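You operate a simulated robot arm through the tools that you are given. There is no shell and no other tool. Be economical: measure what you need, move in short steps, check, and stop when the job is done.

The job below is to be done with a simulated robot arm. You get a single attempt, and the scene is never put back.

Task
Open the upper drawer of the low cabinet, take the red block and leave it in the inside of the upper drawer of the low cabinet and shut the drawer again. Then take the small green cap and leave it on top of the grey tube. Then put the small cylinder from the top of the wall bench on the yellow slate. Then take the yellow filter from the top of the grey workbench and put it on the white card there. Then stack the small can labelled "F" from the top of the grey workbench on top of the small can labelled "C". The order counts. Set down upright: small cylinder.

Only the result counts: the job must be done as asked and must still hold three seconds after the hand-in. Knocking over, shifting, dropping, spilling or breaking anything else fails it. Lids that push on must go on centred and level and be pressed home; caps that screw on are set level and turned clockwise until they are tight.

Robot
A 7-joint arm with a three-finger gripper on a trunk, on a base that drives. Base frame: it is fixed to the floor where the robot stands at the start and does not move with it; the origin is under the middle of the robot, x ahead of it, y to its left, z up. Units: m, rad, N and s.
With the tool pointing down near the work surface it reaches from about 0.1 to 0.8 m from the robot's upright axis, wherever it stands. Its first joint turns from -2.897 to 2.897 rad. Places, roughly: grey tube (6x6x15 cm) [1.5, -0.8, 0.9]; inside of the upper drawer of the low cabinet [1, 0, 0.3]; red block [1.25, -0.75, 0.75]; small can [1.5, 0.5, 1]; small cylinder [2.75, -2.25, 1]; small green cap (4x4x3 cm) [1.7, -0.4, 0.9]; upper drawer of the low cabinet [1, 0, 0.4]; white card [1.5, 1, 0.75]; yellow filter (7x7x5 cm) [1.6, 0.7, 0.9]; yellow slate [2.25, -2.25, 0.75]. Payload 2.69 kg.
Tool frame: the origin (TCP) lies between the finger pads and is the grasp point; the fingertips stand 0.029 m ahead of it; z points along the fingers, y is the line along which they close. Largest opening 0.12 m; the body of the gripper starts 0.078 m behind the TCP.
Orientation is that of the tool frame in the base frame, as a unit quaternion [w, x, y, z]. With the fingers straight down and closing along the base's y, the tool's x points along the base's -x, its y along +y and its z along -z.

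Tools
- The arm moves only by the tool jog_arm. Its argument "series" is a list of rows, each a list of 7 numbers: the gripper command, from -1 (shut) to 1 (fully open), values between in proportion, then the shift along the tool's x, y, z in units of 150 mm (1.0 is 150 mm), then the turn, a rotation vector about the tool's x, y, z in units of 90 degrees (1.0 is 90 degrees). In form: [[jaw, tx, ty, tz, ax, ay, az], ...]. A call has 1 to 12 rows; each row is the pose to reach, as a shift and turn from the pose commanded when the call began, along the tool's axes at that moment. A call with a number of a shift or a turn outside -1 to 1 is refused whole. Each row takes 0.2 s and may step no farther than 0.05 m and 0.15 rad from the row before; otherwise, or with a gripper value out of range, the whole call is refused. Where a pose cannot be reached the arm comes as near as it can. A force on the tool above 40 N (or 10 N above the force at the start of the call, whichever is more), or a blocked arm, ends the call early, and 0.2 s more pass. The fingers move at their own pace and stop on an object; they squeeze with about 44 N. The grip force told is the motor's: it shows also when the fingers shut on nothing. Time passes only in rows, and 0.2 s behind the last, so rows that repeat a pose let the fingers close. The reply holds the time, the measured pose of the TCP, the force on the tool along the base axes, the opening and the grip force, in the units named above and with some noise, with the torque about the TCP (base axes, N m) and any sound that the robot's microphone picked up.
- Cameras (640 x 400 px; columns grow to the right, rows downward): "scene" is now at [0.2363, 0.0119, 1.0859]; the picture's right is [0.15, -0.99, 0.00], its down [-0.70, -0.11, -0.71] and it looks along [0.70, 0.11, -0.71] (base axes); focal length 292 px, centre (320, 200). "wrist" rides on the gripper at [0.063, 0, -0.104] in the tool frame; the picture's right is [0.00, 1.00, 0.00], its down [-0.83, 0.00, -0.56] and it looks along [-0.56, 0.00, 0.83] (tool axes); focal length 275 px, centre (320, 200). There is no depth. A picture from a camera that has moved, and an enlarged one, comes with that camera's place and axes in the base frame and with its lens.
- camera(camera): a new picture of that camera. It takes no simulated time.
- lift_body(by): slides the trunk up (or, below 0, down) by that many m; the arm and the scene camera ride with it, the base frame stays. It gives what a move gives, with no picture.
- base_move(legs): drives the robot by 1 to 6 legs, each [ahead, left, turn to the left] in m, m and rad, along the robot's own axes; the way and the turn of a leg run together, so that a leg with both is an arc; at most 1.5 m and 3.142 rad a leg. The arm and the cameras ride along, it lands a little off, and it stops where it bumps. It gives what a move gives.
- head_to(pan, tilt): turns the head with the scene camera to pan (to the left, within 1.501 rad either way) and tilt (down, from -0.506 to 1.204), counted from straight ahead of the robot. It gives what a move gives.
- close_up(camera, box): a new picture of the part [left, top, right, bottom] of that camera's present view, enlarged. It takes no simulated time.
- hand_in(): hands the job in; it is judged then, once.

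Work in short steps. Places have to be worked out from the pictures, the camera data and where the tool is seen: move nearer, look again, correct. Check each grasp and each placing, and mend what went wrong. You have 186 turns and 164 pictures in all, those below and enlarged ones among them. Open the gripper and draw the arm clear of the work before you hand the job in, unless the task says otherwise; then end with one line.

The tools are called after "Request:" as a command line: name --pt "numbers of a row" for each row, then --argument value for the rest, lists and objects as JSON in quotes. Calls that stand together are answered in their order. jog_arm: Moves the arm, as the interface text tells. Its arguments: {"type":"object","properties":{"series":{"type":"array","items":{"type":"array","items":{"type":"number"}}}},"required":["series"]} The other tools are called the same way: lift_body (by) slides the trunk up or down; base_move (legs) drives the base; head_to (pan, tilt) turns the head that bears the scene camera; camera (camera) takes a picture; close_up (camera, box) takes an enlarged picture of a part of a camera's view; hand_in () hands the job in.

At the start:

```text
time: 0.0
tcp_pos: [0.6865, 0.0568, 0.7391]
ee_rot: [0.0, 0.0, 1.0, 0.0]
force: [-0.2, 0.9, -1.6]
ft_torque: [0.0, 0.02, -0.01]
opening: 0.12
gripper_force: 0.0
trunk travel left (down, up): [-0.35, 0.263]
robot x, y, heading: [0.0009, -0.0004, 0.003]
head pan, tilt: [0.154, 0.787]
```

scene: 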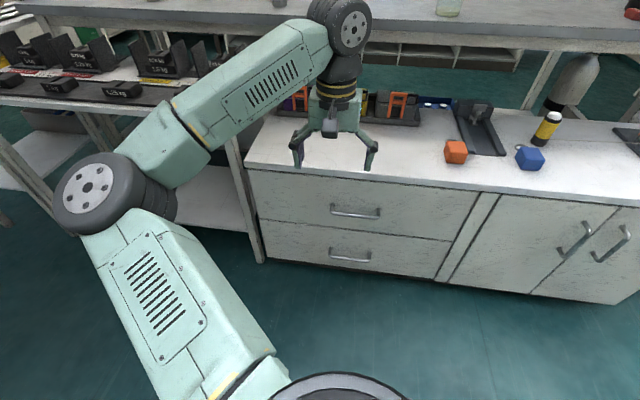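
wrist: 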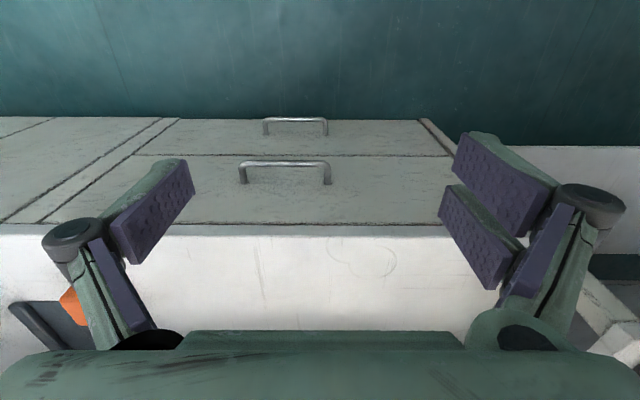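

The view shows the low cabinet with two drawers in front of me, with an orange block and a blue block on top. I'll look around with the head before moving.

Request:
head_to --pan -0.5 --tilt 0.5

Request:
camera --camera "scene"

Request:
head_to --pan 0.5 --tilt 0.5

Request:
camera --camera "scene"

```text
time: 1.0
tcp_pos: [0.687, 0.056, 0.7397]
ee_rot: [0.0, -0.001, 1.0, 0.0]
force: [0.1, -0.2, -0.9]
ft_torque: [0.0, -0.01, 0.0]
opening: 0.12
gripper_force: 0.1
trunk travel left (down, up): [-0.35, 0.263]
robot x, y, heading: [0.0016, -0.0032, 0.004]
head pan, tilt: [-0.499, 0.499]
```

```text
161 pictures are left
camera scene: at [0.2359, -0.044, 1.1109], right [-0.48, -0.88, 0.0], down [-0.42, 0.23, -0.88], along [0.77, -0.42, -0.48], focal length 292 px, centre (320, 200)
```

scene: 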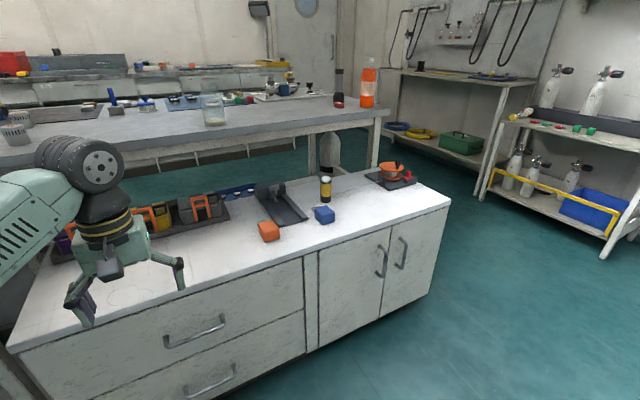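

```text
time: 2.3
tcp_pos: [0.6849, 0.0563, 0.7373]
ee_rot: [0.0, 0.001, 1.0, 0.0]
force: [-0.5, 0.2, -0.1]
ft_torque: [-0.01, 0.01, 0.01]
opening: 0.12
gripper_force: 0.1
trunk travel left (down, up): [-0.35, 0.263]
robot x, y, heading: [-0.0015, -0.0032, 0.002]
head pan, tilt: [0.499, 0.499]
```

```text
160 pictures are left
camera scene: at [0.2359, 0.043, 1.111], right [0.48, -0.88, 0.0], down [-0.42, -0.23, -0.88], along [0.77, 0.42, -0.48], focal length 292 px, centre (320, 200)
```

scene: 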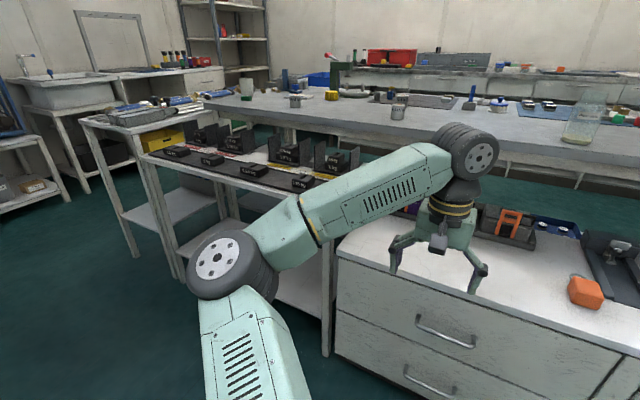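

I'll zoom in on the low cabinet top and the far bench to pick out the red block, cap and tube.

Request:
head_to --pan -0.5 --tilt 0.5

Request:
close_up --camera "scene" --box '[220, 140, 460, 290]'

Request:
close_up --camera "scene" --box '[80, 50, 400, 250]'

Request:
close_up --camera "scene" --box '[380, 40, 640, 202]'

```text
time: 3.6
tcp_pos: [0.6872, 0.0564, 0.7385]
ee_rot: [0.001, -0.001, 1.0, 0.0]
force: [-0.6, -0.2, -0.1]
ft_torque: [-0.01, 0.02, -0.02]
opening: 0.1202
gripper_force: 0.0
trunk travel left (down, up): [-0.35, 0.263]
robot x, y, heading: [0.0013, 0.001, 0.001]
head pan, tilt: [-0.499, 0.499]
```

```text
2.67 times, centred on (340, 215) of scene
camera zoom: at [0.2359, -0.044, 1.111], right [-0.48, -0.88, 0.0], down [-0.42, 0.23, -0.88], along [0.77, -0.42, -0.48], focal length 779 px, centre (267, 160)
```

zoom: 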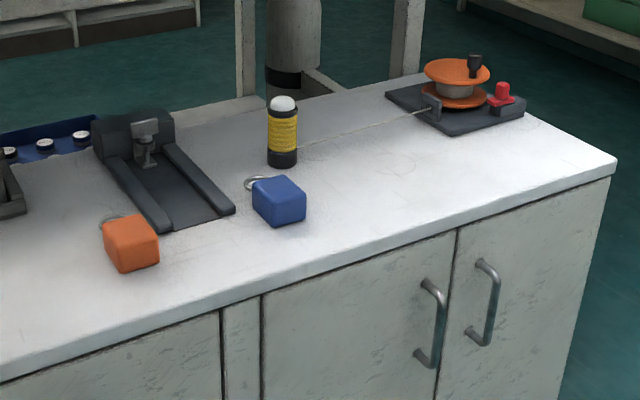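

```text
2.00 times, centred on (240, 150) of scene
camera zoom: at [0.2359, -0.044, 1.111], right [-0.48, -0.88, 0.0], down [-0.42, 0.23, -0.88], along [0.77, -0.42, -0.48], focal length 584 px, centre (480, 300)
```

zoom: 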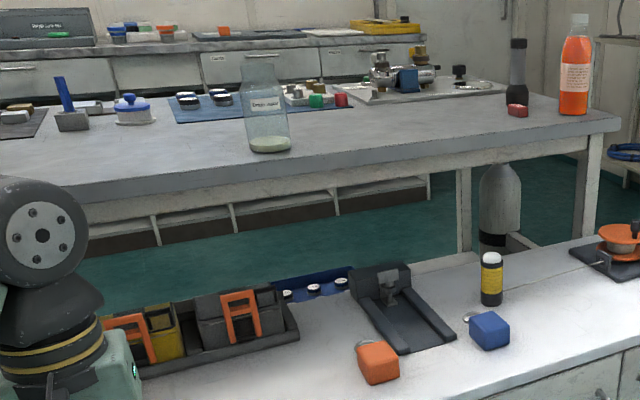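

```text
2.46 times, centred on (510, 121) of scene
camera zoom: at [0.2359, -0.044, 1.111], right [-0.48, -0.88, 0.0], down [-0.42, 0.23, -0.88], along [0.77, -0.42, -0.48], focal length 719 px, centre (-148, 394)
```

zoom: 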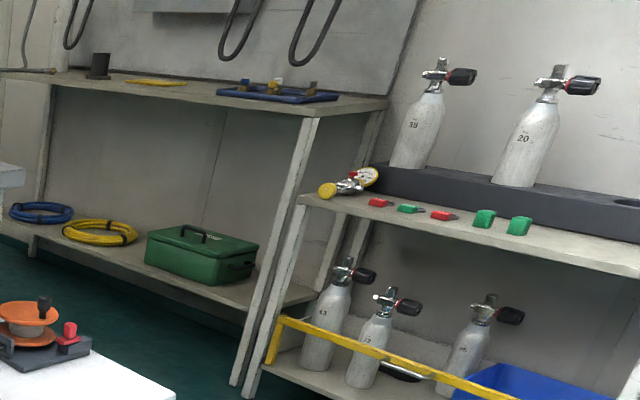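

The red oval item near the dark tube on the grey bench may be the red block. I'll zoom in more.

Request:
close_up --camera "scene" --box '[300, 60, 396, 120]'

Request:
close_up --camera "scene" --box '[170, 60, 298, 140]'

Request:
close_up --camera "scene" --box '[396, 50, 524, 130]'

```text
6.67 times, centred on (348, 90) of scene
camera zoom: at [0.2359, -0.044, 1.111], right [-0.48, -0.88, 0.0], down [-0.42, 0.23, -0.88], along [0.77, -0.42, -0.48], focal length 1948 px, centre (133, 933)
```

zoom: 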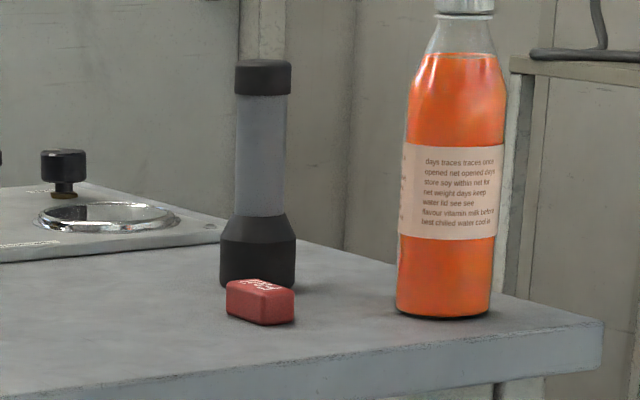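

```text
5.00 times, centred on (234, 100) of scene
camera zoom: at [0.2359, -0.044, 1.111], right [-0.48, -0.88, 0.0], down [-0.42, 0.23, -0.88], along [0.77, -0.42, -0.48], focal length 1461 px, centre (750, 700)
```

zoom: 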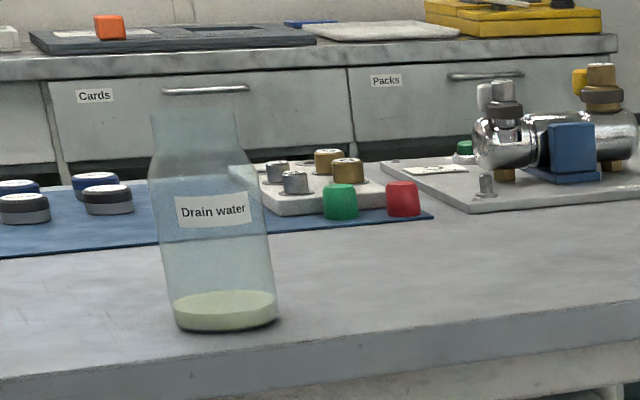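

```text
5.00 times, centred on (460, 90) of scene
camera zoom: at [0.2359, -0.044, 1.111], right [-0.48, -0.88, 0.0], down [-0.42, 0.23, -0.88], along [0.77, -0.42, -0.48], focal length 1461 px, centre (-380, 750)
```

zoom: 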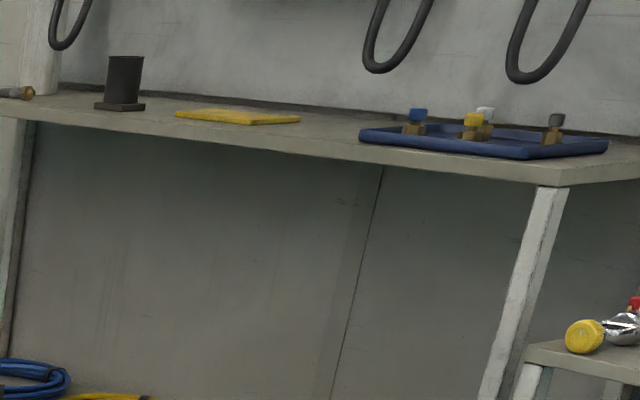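

The red block is next to the grey tube, and the green cap, cylinder and slate are also in view. By triangulation the upper drawer handle is near (0.82, 0, 0.45). I'll roll the tool so it closes vertically, then tilt it forward to grasp the handle.

Request:
jog_arm --pt "0 0.05 0 0 0 0 0.09" --pt "0 0.1 0 0 0 0 0.18" --pt "0 0.15 0 0 0 0 0.27" --pt "0 0.2 0 0 0 0 0.36" --pt "0 0.25 0 0 0 0 0.45" --pt "0 0.3 0 0 0 0 0.54" --pt "0 0.35 0 0 0 0 0.63" --pt "0 0.4 0 0 0 0 0.72" --pt "0 0.45 0 0 0 0 0.81" --pt "0 0.5 0 0 0 0 0.9" --pt "0 0.55 0 0 0 0 0.97" --pt "0 0.6 0 0 0 0 1.0"

Request:
head_to --pan 0.0 --tilt 0.75

Request:
camera --camera "scene"

```text
time: 6.2
tcp_pos: [0.4836, -0.0755, 0.7249]
ee_rot: [0.001, 0.706, 0.708, 0.001]
force: [-0.1, 0.1, 0.6]
ft_torque: [0.0, 0.01, 0.0]
opening: 0.0596
gripper_force: 0.1
out of reach, approached as far as the arm can: row 6, 7, 8, 9, 10, 11, 12
trunk travel left (down, up): [-0.35, 0.263]
robot x, y, heading: [0.0034, 0.0007, 0.0]
head pan, tilt: [-0.499, 0.499]
```

```text
time: 7.1
tcp_pos: [0.4832, -0.0753, 0.7253]
ee_rot: [0.0, 0.704, 0.71, 0.001]
force: [-0.1, 0.0, -0.4]
ft_torque: [0.01, -0.03, -0.02]
opening: 0.0598
gripper_force: 0.0
trunk travel left (down, up): [-0.35, 0.263]
robot x, y, heading: [0.0, -0.0006, 0.0]
head pan, tilt: [0.0, 0.75]
```

```text
153 pictures are left
camera scene: at [0.2389, -0.0006, 1.089], right [0.0, -1.0, 0.0], down [-0.68, 0.0, -0.73], along [0.73, 0.0, -0.68], focal length 292 px, centre (320, 200)
```

scene: 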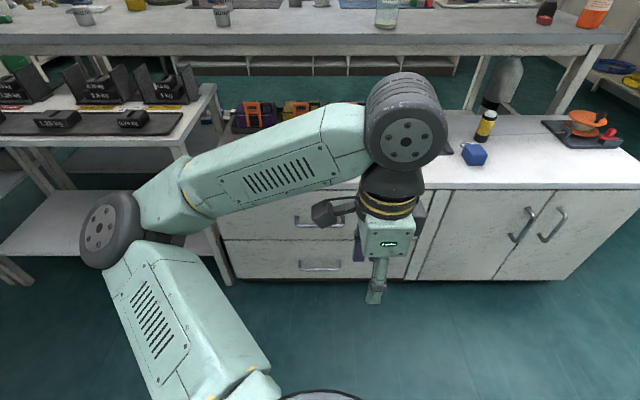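

The tool rolled but the arm hit its limits, so the TCP is now at (0.48, -0.075, 0.725). Next I'll tilt the fingers forward, moving toward y = 0.

Request:
jog_arm --pt "0 0.05 0.05 0 -0.09 0 0" --pt "0 0.1 0.1 0.0 -0.18 0 0" --pt "0 0.15 0.15 0.0 -0.27 0 0" --pt "0 0.2 0.2 0.0 -0.36 0 0" --pt "0 0.25 0.25 0.0 -0.45 0 0" --pt "0 0.3 0.3 0.0 -0.54 0 0" --pt "0 0.35 0.35 0 -0.63 0 0" --pt "0 0.4 0.4 0 -0.72 0 0" --pt "0 0.45 0.45 0 -0.81 0 0" --pt "0 0.5 0.5 0 -0.9 0 0" --pt "0 0.5 0.5 0 -0.98 0 0"

```text
time: 9.5
tcp_pos: [0.7264, 0.0406, 0.7718]
ee_rot: [0.46, 0.535, 0.539, 0.459]
force: [0.8, -0.1, 0.5]
ft_torque: [0.01, 0.03, -0.08]
opening: 0.0601
gripper_force: 0.1
out of reach, approached as far as the arm can: row 1, 2, 3, 4, 5, 6, 7, 8, 9, 10, 11
trunk travel left (down, up): [-0.35, 0.263]
robot x, y, heading: [0.0005, 0.0008, 0.004]
head pan, tilt: [0.0, 0.75]
```

The tool now points nearly horizontal (9° down) at (0.726, 0.04, 0.772). I'll lower the trunk so the fingers come to handle height, then look.

Request:
lift_body --by -0.28

Request:
camera --camera "scene"

Request:
camera --camera "wrist"

```text
time: 12.3
tcp_pos: [0.7257, 0.0397, 0.5078]
ee_rot: [0.46, 0.535, 0.538, 0.461]
force: [0.1, 0.2, 0.2]
ft_torque: [0.01, 0.01, -0.02]
opening: 0.0601
gripper_force: 0.1
trunk travel left (down, up): [-0.07, 0.543]
robot x, y, heading: [0.0017, 0.0025, -0.006]
head pan, tilt: [0.0, 0.75]
```

```text
152 pictures are left
camera scene: at [0.236, -0.0006, 0.8208], right [0.0, -1.0, 0.0], down [-0.68, 0.0, -0.74], along [0.74, 0.0, -0.68], focal length 292 px, centre (320, 200)
```

scene: 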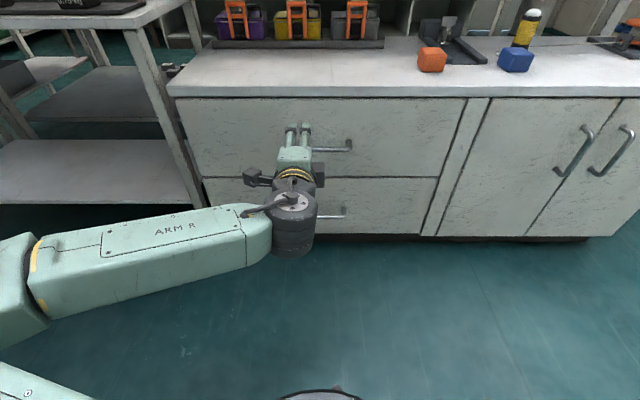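

```text
151 pictures are left
camera wrist: at [0.6246, 0.1019, 0.5228], right [0.15, 0.01, 0.99], down [-0.55, -0.83, 0.09], along [0.82, -0.55, -0.12], focal length 275 px, centre (320, 200)
```

wrist: 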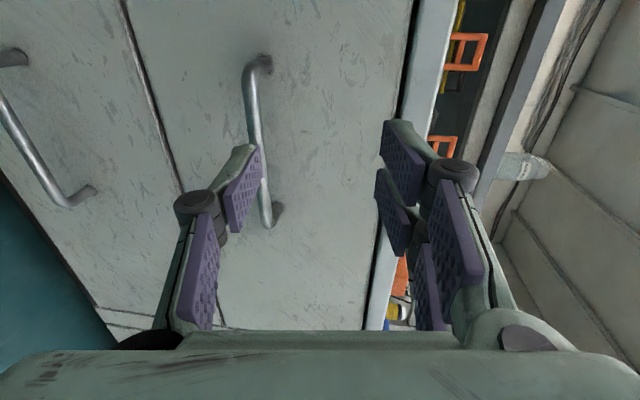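

The wrist view shows the upper handle bar vertical in the picture; I put it near x 0.83–0.85, z 0.44. I'll go down and approach in small steps.

Request:
jog_arm --pt "0 -0.13 -0.18 0.0 0 0 0" --pt "0 -0.267 -0.367 0.15 0 0 0" --pt "0 -0.267 -0.367 0.35 0 0 0"

Request:
camera --camera "scene"

Request:
camera --camera "wrist"

```text
time: 13.1
tcp_pos: [0.7293, -0.0054, 0.4941]
ee_rot: [0.456, 0.536, 0.542, 0.46]
force: [-0.3, 0.9, -0.8]
ft_torque: [-0.01, 0.02, -0.05]
opening: 0.06
gripper_force: 0.0
out of reach, approached as far as the arm can: row 1, 2, 3
trunk travel left (down, up): [-0.07, 0.543]
robot x, y, heading: [-0.0001, -0.0003, 0.0]
head pan, tilt: [0.0, 0.75]
```

```text
150 pictures are left
camera scene: at [0.2338, -0.0033, 0.821], right [0.0, -1.0, -0.01], down [-0.67, 0.0, -0.74], along [0.74, 0.0, -0.67], focal length 292 px, centre (320, 200)
```

scene: 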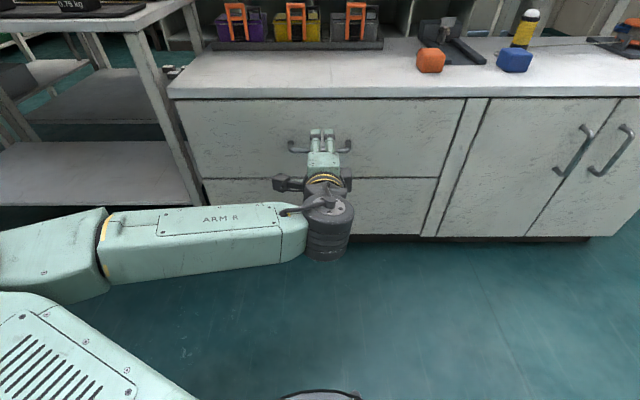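

```text
149 pictures are left
camera wrist: at [0.6272, 0.0554, 0.5107], right [0.16, 0.01, 0.99], down [-0.54, -0.84, 0.09], along [0.83, -0.55, -0.13], focal length 275 px, centre (320, 200)
```

wrist: 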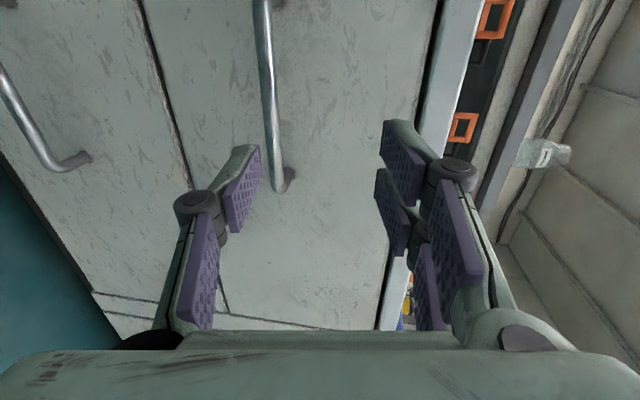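

The arm is near a joint limit going down, but I can use the trunk and base instead. I'll lower the trunk by 55 mm and drive forward 60 mm.

Request:
lift_body --by -0.055

Request:
base_move --legs '[[0.05, 0, 0]]'

Request:
camera --camera "wrist"

Request:
close_up --camera "scene" --box '[240, 80, 400, 180]'

```text
time: 14.3
tcp_pos: [0.729, -0.0077, 0.4923]
ee_rot: [0.455, 0.538, 0.542, 0.457]
force: [0.1, 0.1, -0.2]
ft_torque: [-0.01, -0.02, 0.0]
opening: 0.0601
gripper_force: 0.1
trunk travel left (down, up): [-0.078, 0.535]
robot x, y, heading: [-0.0, -0.0012, 0.002]
head pan, tilt: [0.0, 0.75]
stopped: the arm was blocked; the commanded pose is now the measured one
```

```text
time: 15.2
tcp_pos: [0.7789, -0.0078, 0.4921]
ee_rot: [0.456, 0.539, 0.541, 0.457]
force: [-0.4, 0.4, 0.2]
ft_torque: [0.0, -0.02, 0.0]
opening: 0.0601
gripper_force: 0.2
trunk travel left (down, up): [-0.078, 0.535]
robot x, y, heading: [0.048, -0.0, 0.004]
head pan, tilt: [0.0, 0.75]
```

```text
148 pictures are left
camera wrist: at [0.6778, 0.0542, 0.5093], right [0.17, 0.01, 0.99], down [-0.54, -0.83, 0.1], along [0.82, -0.55, -0.14], focal length 275 px, centre (320, 200)
```

wrist: 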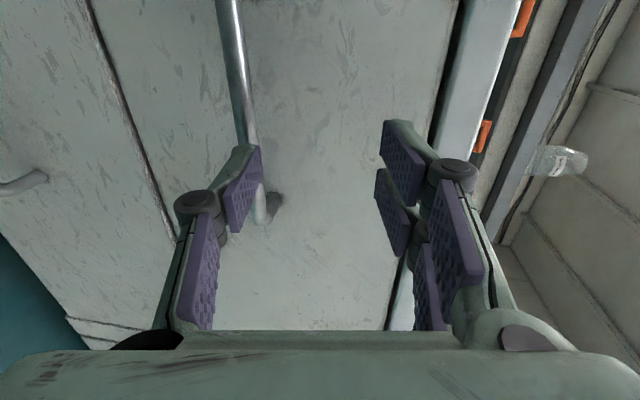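

```text
4.00 times, centred on (320, 130) of scene
camera zoom: at [0.2856, -0.0009, 0.8209], right [0.0, -1.0, 0.0], down [-0.68, 0.0, -0.73], along [0.73, 0.0, -0.68], focal length 1169 px, centre (320, 480)
```

zoom: 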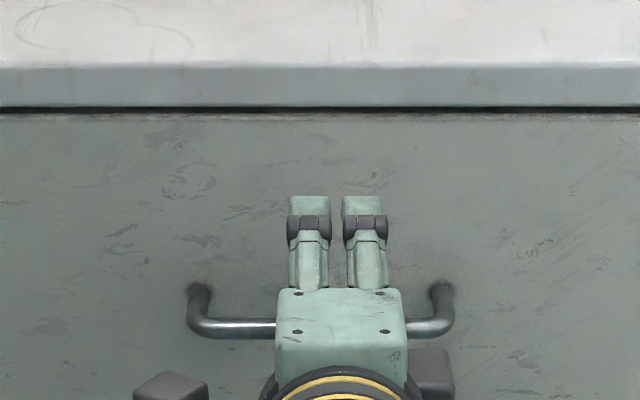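

The trunk is blocked by the arm's low posture, at z = 0.492 with the handle near 0.44. I'll back off, then tilt the tool about 35° further down, which gives the wrist more height.

Request:
base_move --legs '[[-0.1, 0, 0]]'

Request:
jog_arm --pt "0 0 0 0 0.08 0 0" --pt "0 0 0 0 0.16 0 0" --pt "0 0 0 0 0.24 0 0" --pt "0 0 0 0 0.32 0 0" --pt "0 0 0 0 0.4 0 0"

```text
time: 16.4
tcp_pos: [0.6806, -0.0073, 0.4932]
ee_rot: [0.457, 0.539, 0.542, 0.456]
force: [-0.9, -0.5, 0.1]
ft_torque: [-0.01, 0.01, -0.05]
opening: 0.0602
gripper_force: 0.1
trunk travel left (down, up): [-0.078, 0.535]
robot x, y, heading: [-0.0471, -0.0012, -0.003]
head pan, tilt: [0.0, 0.75]
```

```text
time: 17.6
tcp_pos: [0.6496, -0.0566, 0.4137]
ee_rot: [0.275, 0.639, 0.662, 0.278]
force: [-0.2, 0.1, -0.1]
ft_torque: [0.01, -0.01, -0.01]
opening: 0.0601
gripper_force: 0.0
out of reach, approached as far as the arm can: row 3, 4, 5
trunk travel left (down, up): [-0.078, 0.535]
robot x, y, heading: [-0.0507, 0.003, 0.002]
head pan, tilt: [0.0, 0.75]
```

The tool now points 44° down at (0.65, -0.057, 0.414). Several sightings put the bar at about (0.81, 0, 0.447). I'll raise the trunk and drive to a pre-grasp point 60 mm back along the tool axis.

Request:
lift_body --by 0.075

Request:
base_move --legs '[[0.11, 0.055, 0]]'

Request:
camera --camera "wrist"

Request:
camera --camera "scene"

```text
time: 18.7
tcp_pos: [0.6493, -0.0582, 0.4829]
ee_rot: [0.276, 0.64, 0.662, 0.275]
force: [0.1, 0.0, -0.6]
ft_torque: [0.01, 0.02, -0.01]
opening: 0.0599
gripper_force: 0.0
trunk travel left (down, up): [-0.153, 0.46]
robot x, y, heading: [-0.0466, 0.0036, 0.001]
head pan, tilt: [0.0, 0.75]
```

```text
time: 19.9
tcp_pos: [0.7594, -0.0022, 0.4827]
ee_rot: [0.276, 0.64, 0.662, 0.275]
force: [0.2, 0.9, -0.1]
ft_torque: [0.02, -0.02, 0.0]
opening: 0.0603
gripper_force: 0.0
trunk travel left (down, up): [-0.153, 0.46]
robot x, y, heading: [0.0642, 0.0573, 0.002]
head pan, tilt: [0.0, 0.75]
```

```text
146 pictures are left
camera wrist: at [0.6835, 0.0581, 0.5543], right [0.7, 0.03, 0.72], down [-0.37, -0.84, 0.4], along [0.61, -0.55, -0.57], focal length 275 px, centre (320, 200)
```

wrist: 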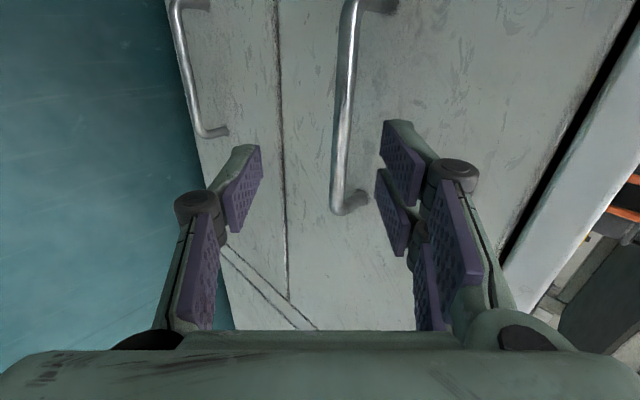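

```text
145 pictures are left
camera scene: at [0.2995, 0.0544, 0.8923], right [0.0, -1.0, 0.0], down [-0.68, 0.0, -0.73], along [0.73, 0.0, -0.68], focal length 292 px, centre (320, 200)
```

scene: 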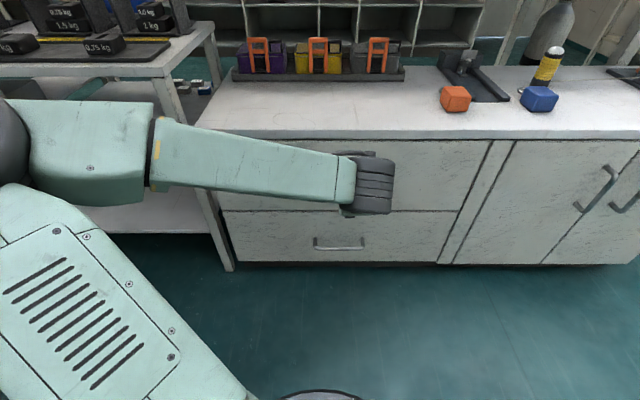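

The bar sits between the fingers in the view, about 67 mm ahead and 15 mm toward tool +y. I'll advance onto it.

Request:
jog_arm --pt "0 0 0.1 0.0 0 0 0" --pt "0 0 0.1 0.15 0 0 0" --pt "0 0 0.1 0.3 0 0 0" --pt "0 0 0.1 0.42 0 0 0"

Request:
camera --camera "wrist"

```text
time: 20.9
tcp_pos: [0.8136, -0.003, 0.4491]
ee_rot: [0.276, 0.641, 0.662, 0.275]
force: [-6.3, 0.1, 3.1]
ft_torque: [-0.03, -0.23, -0.1]
opening: 0.0618
gripper_force: 0.0
out of reach, approached as far as the arm can: row 1, 2
trunk travel left (down, up): [-0.153, 0.46]
robot x, y, heading: [0.0594, 0.0585, -0.003]
head pan, tilt: [0.0, 0.75]
```

```text
144 pictures are left
camera wrist: at [0.7392, 0.059, 0.5208], right [0.7, 0.03, 0.72], down [-0.37, -0.84, 0.4], along [0.61, -0.55, -0.57], focal length 275 px, centre (320, 200)
```

wrist: 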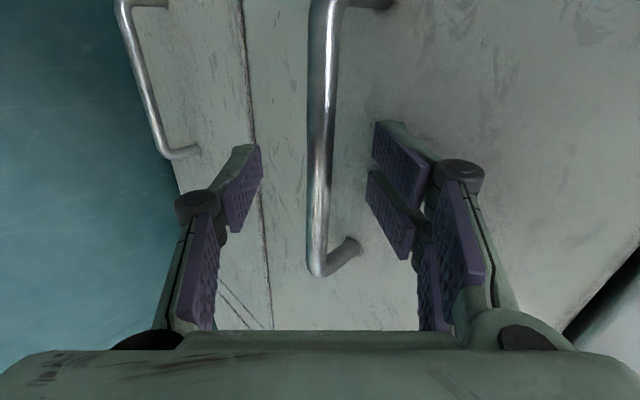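

The bar is between the fingers, with the upper finger lightly touching the face. I'll back off slightly and close.

Request:
jog_arm --pt "-0.3 0 -0.03 -0.02 0 0 0" --pt "-1 0 -0.03 -0.0 0 0 0" --pt "-1 0 -0.03 0 0 0 0" --pt "-1 0 -0.03 0 0 0 0" --pt "-1 0 -0.03 0 0 0 0" --pt "-1 0 -0.03 0 0 0 0"

Request:
camera --camera "wrist"

```text
time: 22.3
tcp_pos: [0.8128, -0.0021, 0.448]
ee_rot: [0.277, 0.64, 0.661, 0.277]
force: [4.2, 3.8, 16.9]
ft_torque: [1.13, -0.13, -0.78]
opening: 0.0116
gripper_force: 39.2
trunk travel left (down, up): [-0.153, 0.46]
robot x, y, heading: [0.0592, 0.0527, -0.001]
head pan, tilt: [0.0, 0.75]
```

```text
143 pictures are left
camera wrist: at [0.7366, 0.0594, 0.5196], right [0.69, 0.03, 0.72], down [-0.38, -0.84, 0.4], along [0.62, -0.55, -0.57], focal length 275 px, centre (320, 200)
```

wrist: 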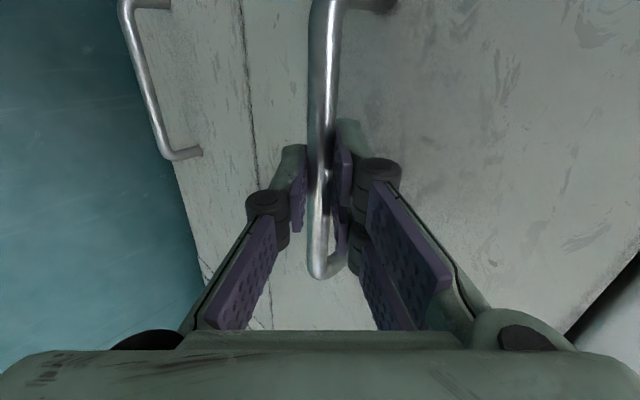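

The bar is gripped (opening 11.6 mm, 39 N). I'll drive backwards to pull the drawer open.

Request:
base_move --legs '[[-0.25, 0, 0]]'

Request:
camera --camera "scene"

Request:
camera --camera "wrist"

```text
time: 24.2
tcp_pos: [0.5615, -0.0014, 0.449]
ee_rot: [0.276, 0.64, 0.662, 0.277]
force: [0.4, 21.1, 27.8]
ft_torque: [0.9, -0.15, -1.02]
opening: 0.0113
gripper_force: 38.1
trunk travel left (down, up): [-0.153, 0.46]
robot x, y, heading: [-0.187, 0.0548, -0.006]
head pan, tilt: [0.0, 0.75]
```

```text
142 pictures are left
camera scene: at [0.0479, 0.0544, 0.8929], right [0.0, -1.0, 0.0], down [-0.68, 0.0, -0.73], along [0.73, 0.0, -0.68], focal length 292 px, centre (320, 200)
```

scene: 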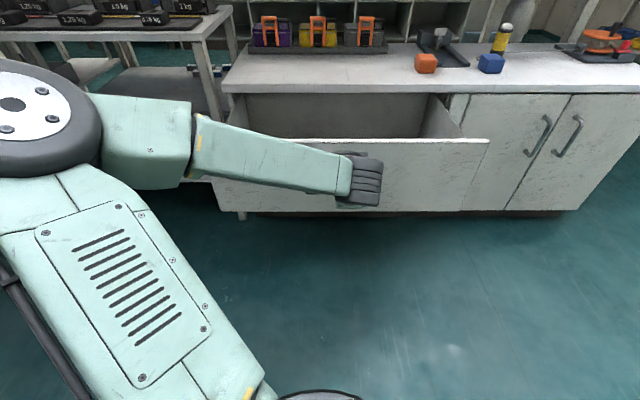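

```text
141 pictures are left
camera wrist: at [0.4857, 0.0591, 0.5196], right [0.69, 0.03, 0.72], down [-0.37, -0.84, 0.4], along [0.62, -0.54, -0.57], focal length 275 px, centre (320, 200)
```

wrist: 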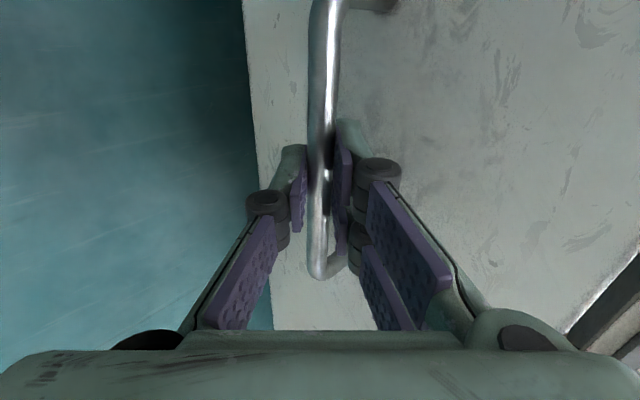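

The drawer is open about 0.25 m. I'll release the handle and back off along the tool axis.

Request:
jog_arm --pt "0 0 0 0 0 0 0" --pt "0 0 0 0 0 0 0" --pt "0 0 0 0 0 0 0" --pt "0 0 0 -0.2 0 0 0" --pt "0 0 0 -0.4 0 0 0" --pt "0 0 0 -0.6 0 0 0"

Request:
base_move --legs '[[-0.15, 0, 0]]'

Request:
camera --camera "scene"

```text
time: 25.6
tcp_pos: [0.4927, -0.009, 0.4994]
ee_rot: [0.277, 0.637, 0.663, 0.279]
force: [0.2, 0.1, -0.3]
ft_torque: [-0.01, -0.02, 0.0]
opening: 0.0599
gripper_force: 0.0
out of reach, approached as far as the arm can: row 5, 6
trunk travel left (down, up): [-0.153, 0.46]
robot x, y, heading: [-0.1906, 0.0564, -0.002]
head pan, tilt: [0.0, 0.75]
```

```text
time: 26.9
tcp_pos: [0.3446, -0.0106, 0.5001]
ee_rot: [0.276, 0.638, 0.663, 0.278]
force: [-0.2, -0.5, -0.8]
ft_torque: [-0.02, -0.01, 0.01]
opening: 0.0598
gripper_force: 0.0
trunk travel left (down, up): [-0.153, 0.46]
robot x, y, heading: [-0.3383, 0.0535, -0.004]
head pan, tilt: [0.0, 0.75]
```

```text
140 pictures are left
camera scene: at [-0.0981, 0.0545, 0.8923], right [0.0, -1.0, 0.0], down [-0.68, 0.0, -0.73], along [0.73, 0.0, -0.68], focal length 292 px, centre (320, 200)
```

scene: 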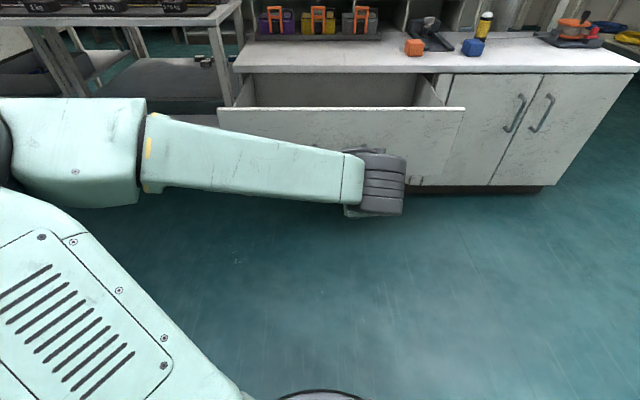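

The drawer stays open. I'll raise the trunk for the bench work and bring the tool back to straight down.

Request:
lift_body --by 0.35

Request:
jog_arm --pt "0 0 0 0 0.08 0 0" --pt "0 0 0 0 0.16 0 0" --pt "0 0 0 0 0.24 0 0" --pt "0 0 0 0 0.32 0 0" --pt "0 0 0 0 0.4 0 0" --pt "0 0 0 0 0.48 0 0"

Request:
camera --camera "scene"

```text
time: 30.3
tcp_pos: [0.3451, -0.0109, 0.8494]
ee_rot: [0.277, 0.638, 0.663, 0.278]
force: [-0.1, 0.4, 0.8]
ft_torque: [0.02, 0.01, 0.02]
opening: 0.0603
gripper_force: 0.1
trunk travel left (down, up): [-0.503, 0.11]
robot x, y, heading: [-0.3376, 0.0551, -0.005]
head pan, tilt: [0.0, 0.75]
```

```text
time: 31.7
tcp_pos: [0.2393, -0.1337, 0.7838]
ee_rot: [0.034, 0.681, 0.731, 0.029]
force: [1.4, 0.0, -1.2]
ft_torque: [0.06, 0.1, -0.01]
opening: 0.0595
gripper_force: 0.1
out of reach, approached as far as the arm can: row 1, 2, 3, 4, 5, 6
trunk travel left (down, up): [-0.503, 0.11]
robot x, y, heading: [-0.336, 0.0574, -0.0]
head pan, tilt: [0.0, 0.75]
```

```text
139 pictures are left
camera scene: at [-0.0948, 0.0514, 1.2412], right [0.0, -1.0, 0.0], down [-0.68, 0.0, -0.73], along [0.73, 0.0, -0.68], focal length 292 px, centre (320, 200)
```

scene: 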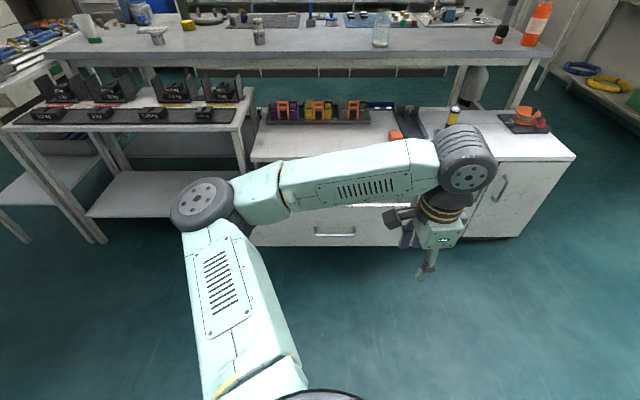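

The tool is down again. I'll undo the roll so it closes across the robot's width, and raise it a bit, for a comfortable posture while driving.

Request:
jog_arm --pt "0 0.08 0.06 -0.05 0 0 -0.09" --pt "0 0.16 0.12 -0.1 0 0 -0.18" --pt "0 0.24 0.18 -0.15 0 0 -0.27" --pt "0 0.32 0.24 -0.2 0 0 -0.36" --pt "0 0.4 0.3 -0.25 0 0 -0.45" --pt "0 0.48 0.36 -0.3 0 0 -0.54" --pt "0 0.56 0.42 -0.35 0 0 -0.63" --pt "0 0.64 0.48 -0.4 0 0 -0.72" --pt "0 0.72 0.54 -0.45 0 0 -0.81" --pt "0 0.8 0.6 -0.5 0 0 -0.9" --pt "0 0.85 0.65 -0.55 0 0 -0.95" --pt "0 0.85 0.65 -0.6 0 0 -0.97"

Request:
camera --camera "scene"

```text
time: 34.3
tcp_pos: [0.3185, 0.0043, 0.8836]
ee_rot: [0.045, -0.011, 0.999, -0.004]
force: [-0.4, -0.1, -0.1]
ft_torque: [0.0, 0.01, -0.01]
opening: 0.0599
gripper_force: 0.1
trunk travel left (down, up): [-0.503, 0.11]
robot x, y, heading: [-0.3387, 0.0571, -0.001]
head pan, tilt: [0.0, 0.75]
```

```text
138 pictures are left
camera scene: at [-0.0981, 0.0545, 1.2423], right [0.0, -1.0, 0.0], down [-0.68, 0.0, -0.73], along [0.73, 0.0, -0.68], focal length 292 px, centre (320, 200)
```

scene: 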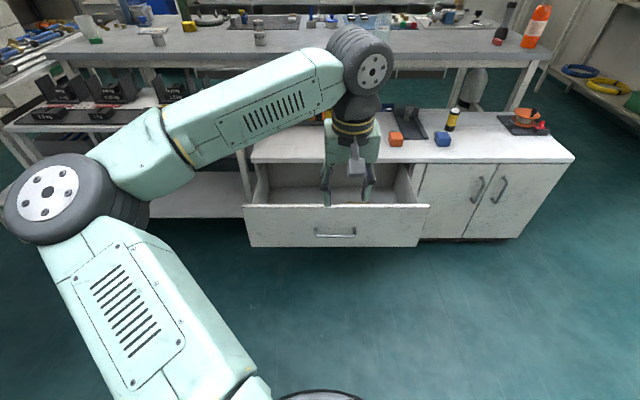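

Arm is tucked. I need to know the base footprint to plan where to stand, so I'll look down and also check ahead and right.

Request:
head_to --pan -0.9 --tilt 1.2

Request:
camera --camera "scene"

Request:
head_to --pan -0.6 --tilt 0.45

Request:
camera --camera "scene"

```text
time: 35.5
tcp_pos: [0.3194, 0.0033, 0.8832]
ee_rot: [0.046, -0.01, 0.999, -0.003]
force: [-0.5, 0.5, -0.3]
ft_torque: [-0.04, 0.03, 0.01]
opening: 0.0599
gripper_force: 0.1
trunk travel left (down, up): [-0.503, 0.11]
robot x, y, heading: [-0.3382, 0.0555, -0.004]
head pan, tilt: [-0.901, 1.201]
```

```text
137 pictures are left
camera scene: at [-0.1462, 0.0107, 1.2106], right [-0.78, -0.62, 0.0], down [-0.58, 0.73, -0.36], along [0.23, -0.28, -0.93], focal length 292 px, centre (320, 200)
```

scene: 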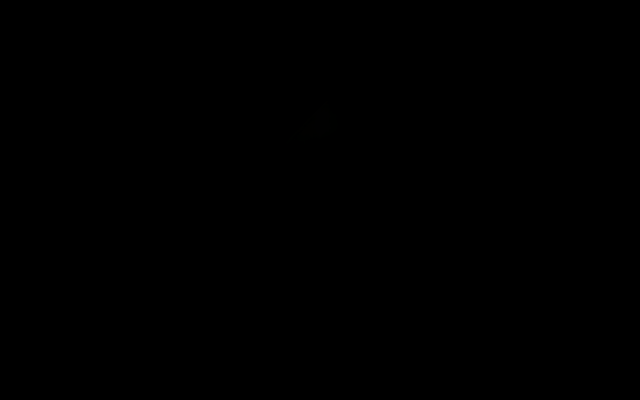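

```text
time: 36.6
tcp_pos: [0.3188, 0.0051, 0.8822]
ee_rot: [0.045, -0.011, 0.999, -0.004]
force: [-0.2, -0.4, 0.0]
ft_torque: [0.03, 0.02, 0.0]
opening: 0.0601
gripper_force: 0.0
trunk travel left (down, up): [-0.503, 0.11]
robot x, y, heading: [-0.3363, 0.053, 0.001]
head pan, tilt: [-0.6, 0.45]
```

```text
136 pictures are left
camera scene: at [-0.1052, 0.0026, 1.2687], right [-0.57, -0.82, 0.0], down [-0.36, 0.25, -0.9], along [0.74, -0.51, -0.44], focal length 292 px, centre (320, 200)
```

scene: 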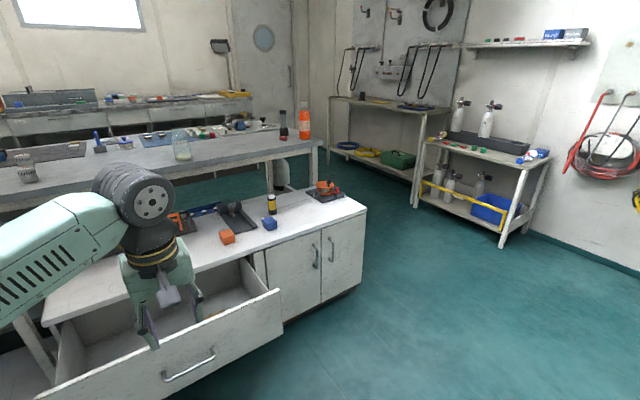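

I'll approach from the front across the low cabinet. First I raise the trunk, slide right and then go ahead to about (0.42, -0.68).

Request:
lift_body --by 0.105

Request:
base_move --legs '[[0, -0.72, 0], [0.7, 0, 0]]'

Request:
head_to --pan -0.1 --tilt 0.6

Request:
camera --camera "scene"

Request:
camera --camera "wrist"

```text
time: 38.0
tcp_pos: [0.3187, 0.0038, 0.9893]
ee_rot: [0.045, -0.011, 0.999, -0.004]
force: [0.2, 0.7, -0.2]
ft_torque: [0.0, 0.0, -0.02]
opening: 0.0599
gripper_force: 0.1
trunk travel left (down, up): [-0.608, 0.005]
robot x, y, heading: [-0.3369, 0.057, -0.003]
head pan, tilt: [-0.6, 0.45]
```

```text
time: 43.5
tcp_pos: [0.3205, -0.6783, 0.9884]
ee_rot: [0.046, -0.011, 0.999, -0.004]
force: [0.2, 0.6, 0.2]
ft_torque: [-0.05, -0.02, 0.03]
opening: 0.0602
gripper_force: 0.1
trunk travel left (down, up): [-0.608, 0.005]
robot x, y, heading: [-0.3368, -0.63, 0.001]
head pan, tilt: [-0.6, 0.45]
stopped in leg 1: the robot was blocked; the commanded pose is now the measured one
```

```text
time: 44.4
tcp_pos: [0.3197, -0.6787, 0.9889]
ee_rot: [0.045, -0.011, 0.999, -0.004]
force: [1.0, -0.3, -1.0]
ft_torque: [0.03, -0.01, 0.01]
opening: 0.0597
gripper_force: 0.2
trunk travel left (down, up): [-0.608, 0.005]
robot x, y, heading: [-0.3365, -0.6305, 0.003]
head pan, tilt: [-0.099, 0.6]
```

```text
135 pictures are left
camera scene: at [-0.0918, -0.637, 1.3602], right [-0.1, -0.99, 0.0], down [-0.56, 0.06, -0.83], along [0.82, -0.08, -0.56], focal length 292 px, centre (320, 200)
```

scene: 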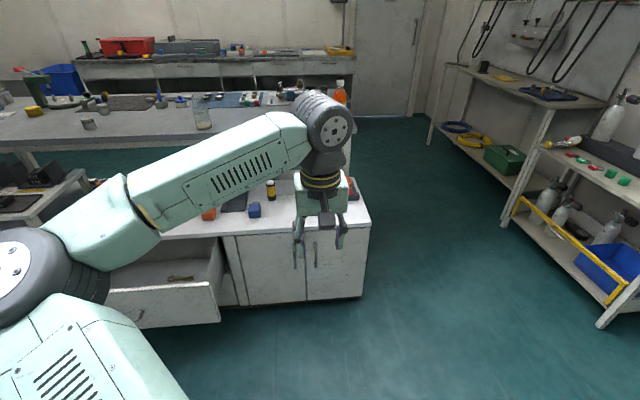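

```text
134 pictures are left
camera wrist: at [0.2499, -0.68, 1.0861], right [-0.03, 1.0, -0.01], down [0.78, 0.03, 0.63], along [0.63, 0.01, -0.78], focal length 275 px, centre (320, 200)
```

wrist: 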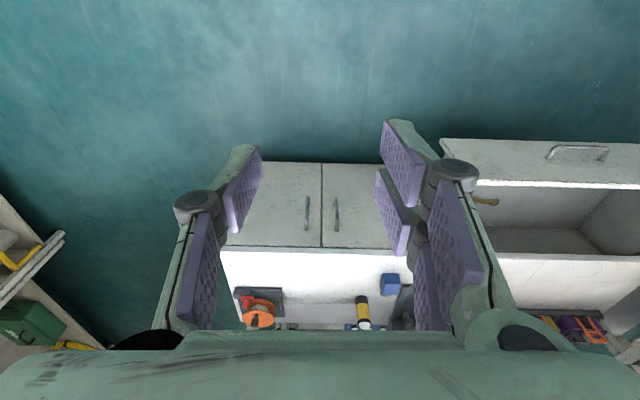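

It bumped on something to the right at y = -0.63, which is good enough. Now I go ahead 0.65 m.

Request:
base_move --legs '[[0.65, 0, 0]]'

Request:
camera --camera "scene"

Request:
camera --camera "wrist"

```text
time: 48.0
tcp_pos: [0.9753, -0.6835, 0.989]
ee_rot: [0.045, -0.008, 0.999, -0.004]
force: [0.3, 0.1, 0.3]
ft_torque: [0.03, 0.01, -0.01]
opening: 0.0599
gripper_force: 0.1
trunk travel left (down, up): [-0.608, 0.005]
robot x, y, heading: [0.3167, -0.6288, -0.004]
head pan, tilt: [-0.099, 0.6]
```

```text
133 pictures are left
camera scene: at [0.5644, -0.6403, 1.3601], right [-0.11, -0.99, 0.0], down [-0.56, 0.06, -0.82], along [0.82, -0.09, -0.57], focal length 292 px, centre (320, 200)
```

scene: 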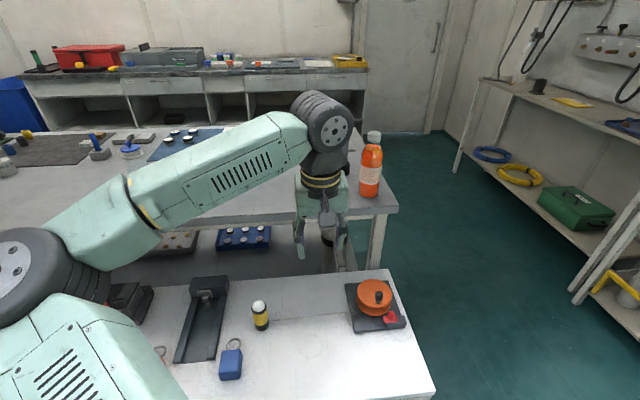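

```text
132 pictures are left
camera wrist: at [0.9057, -0.6855, 1.0859], right [-0.02, 1.0, -0.01], down [0.78, 0.02, 0.63], along [0.63, 0.01, -0.78], focal length 275 px, centre (320, 200)
```

wrist: 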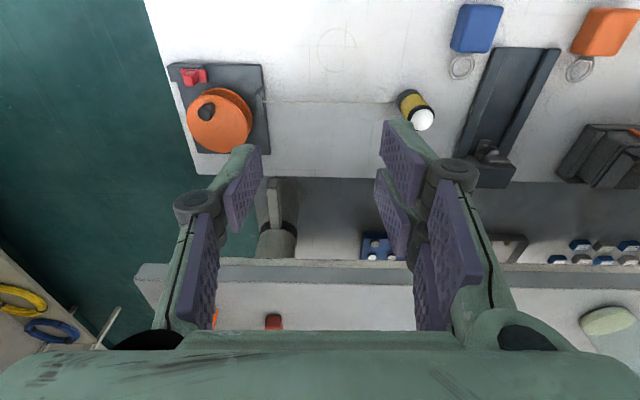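

The red block is at about (1.33, -0.75), the bench edge is at x≈1.22, and the bottle is at (1.29, -0.87) with its top at z≈1.06. I'll creep forward another 0.18 m.

Request:
base_move --legs '[[0.18, 0, 0]]'

Request:
camera --camera "wrist"

```text
time: 49.6
tcp_pos: [1.1576, -0.6869, 0.9879]
ee_rot: [0.045, -0.007, 0.999, -0.004]
force: [-0.8, 0.9, 0.1]
ft_torque: [-0.04, 0.03, 0.0]
opening: 0.0599
gripper_force: 0.1
trunk travel left (down, up): [-0.608, 0.005]
robot x, y, heading: [0.498, -0.6324, -0.009]
head pan, tilt: [-0.099, 0.6]
```

```text
131 pictures are left
camera wrist: at [1.0869, -0.6878, 1.0857], right [-0.02, 1.0, -0.01], down [0.78, 0.02, 0.63], along [0.63, 0.0, -0.78], focal length 275 px, centre (320, 200)
```

wrist: 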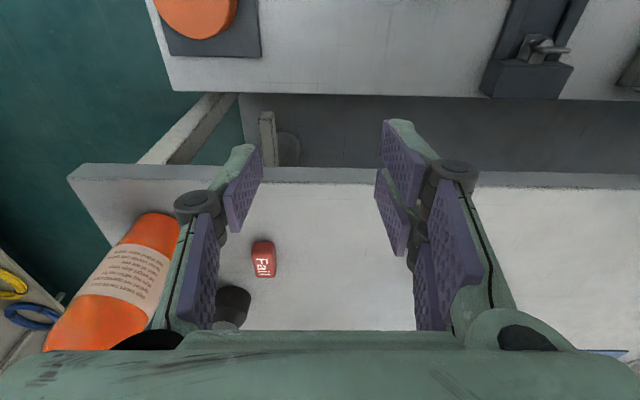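

The red block ("Fail") is between the bottle and the tube, so closing along y fits. I'll go forward a bit more to get it within reach.

Request:
base_move --legs '[[0.1, -0.06, 0]]'

Request:
camera --camera "wrist"

Request:
camera --camera "scene"

```text
time: 50.8
tcp_pos: [1.166, -0.7382, 0.9897]
ee_rot: [0.045, -0.008, 0.999, -0.004]
force: [1.1, 0.4, -0.8]
ft_torque: [-0.01, 0.01, 0.0]
opening: 0.06
gripper_force: 0.1
trunk travel left (down, up): [-0.608, 0.005]
robot x, y, heading: [0.5096, -0.6842, -0.007]
head pan, tilt: [-0.099, 0.6]
stopped in leg 1: the robot was blocked; the commanded pose is now the measured one
```

```text
130 pictures are left
camera wrist: at [1.0954, -0.7391, 1.086], right [-0.02, 1.0, -0.01], down [0.78, 0.02, 0.63], along [0.63, 0.01, -0.78], focal length 275 px, centre (320, 200)
```

wrist: 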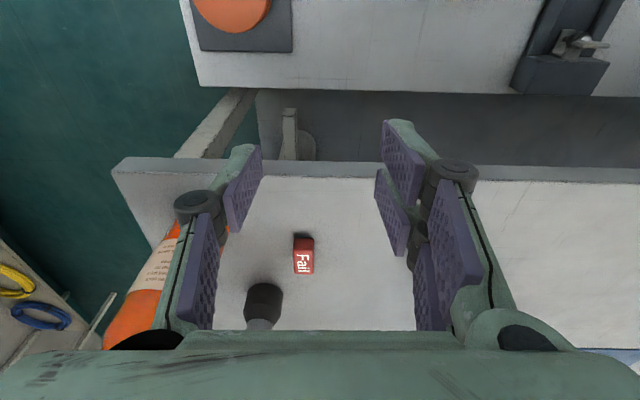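

```text
129 pictures are left
camera scene: at [0.754, -0.6944, 1.3602], right [-0.1, -0.99, 0.0], down [-0.56, 0.06, -0.83], along [0.82, -0.09, -0.56], focal length 292 px, centre (320, 200)
```

scene: 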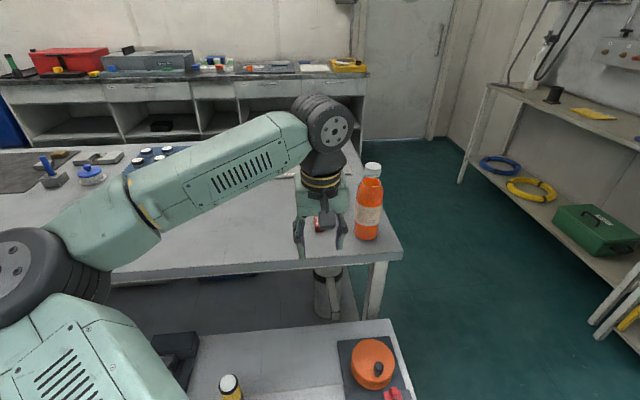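

The base touches the cabinet at x=0.51. The red block is about 0.84 m from the axis, so I'll test the arm's reach at a safe height.

Request:
jog_arm --pt "0.2 -0.25 -0.05 0 0 0 0" --pt "0.2 -0.5 -0.1 0 0 0 0" --pt "0.2 -0.75 -0.1 0 0 0 0" --pt "0.2 -0.98 -0.1 0 0 0 0"

Request:
camera --camera "wrist"

Request:
camera --camera "scene"

```text
time: 51.8
tcp_pos: [1.3139, -0.7512, 1.0003]
ee_rot: [0.046, -0.009, 0.999, -0.003]
force: [0.0, 0.2, 0.0]
ft_torque: [-0.02, 0.02, -0.05]
opening: 0.0722
gripper_force: 0.1
trunk travel left (down, up): [-0.608, 0.005]
robot x, y, heading: [0.5083, -0.6855, -0.003]
head pan, tilt: [-0.099, 0.6]
```

```text
128 pictures are left
camera wrist: at [1.2428, -0.7526, 1.0987], right [-0.02, 1.0, -0.01], down [0.78, 0.02, 0.63], along [0.63, 0.01, -0.78], focal length 275 px, centre (320, 200)
```

wrist: 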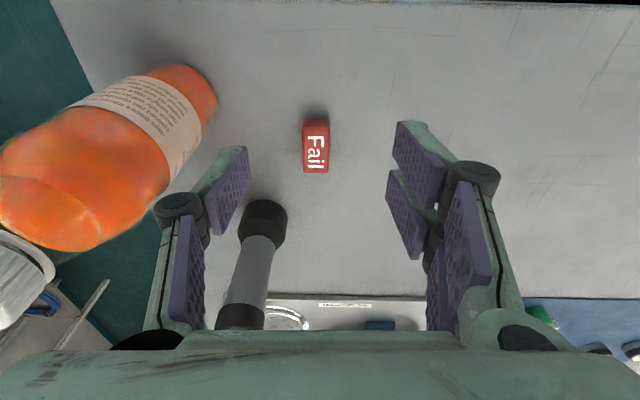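

```text
127 pictures are left
camera scene: at [0.7544, -0.695, 1.3601], right [-0.1, -0.99, 0.0], down [-0.56, 0.06, -0.82], along [0.82, -0.09, -0.57], focal length 292 px, centre (320, 200)
```

scene: 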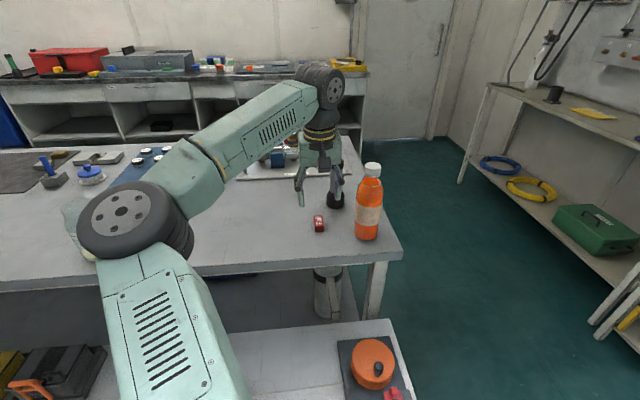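

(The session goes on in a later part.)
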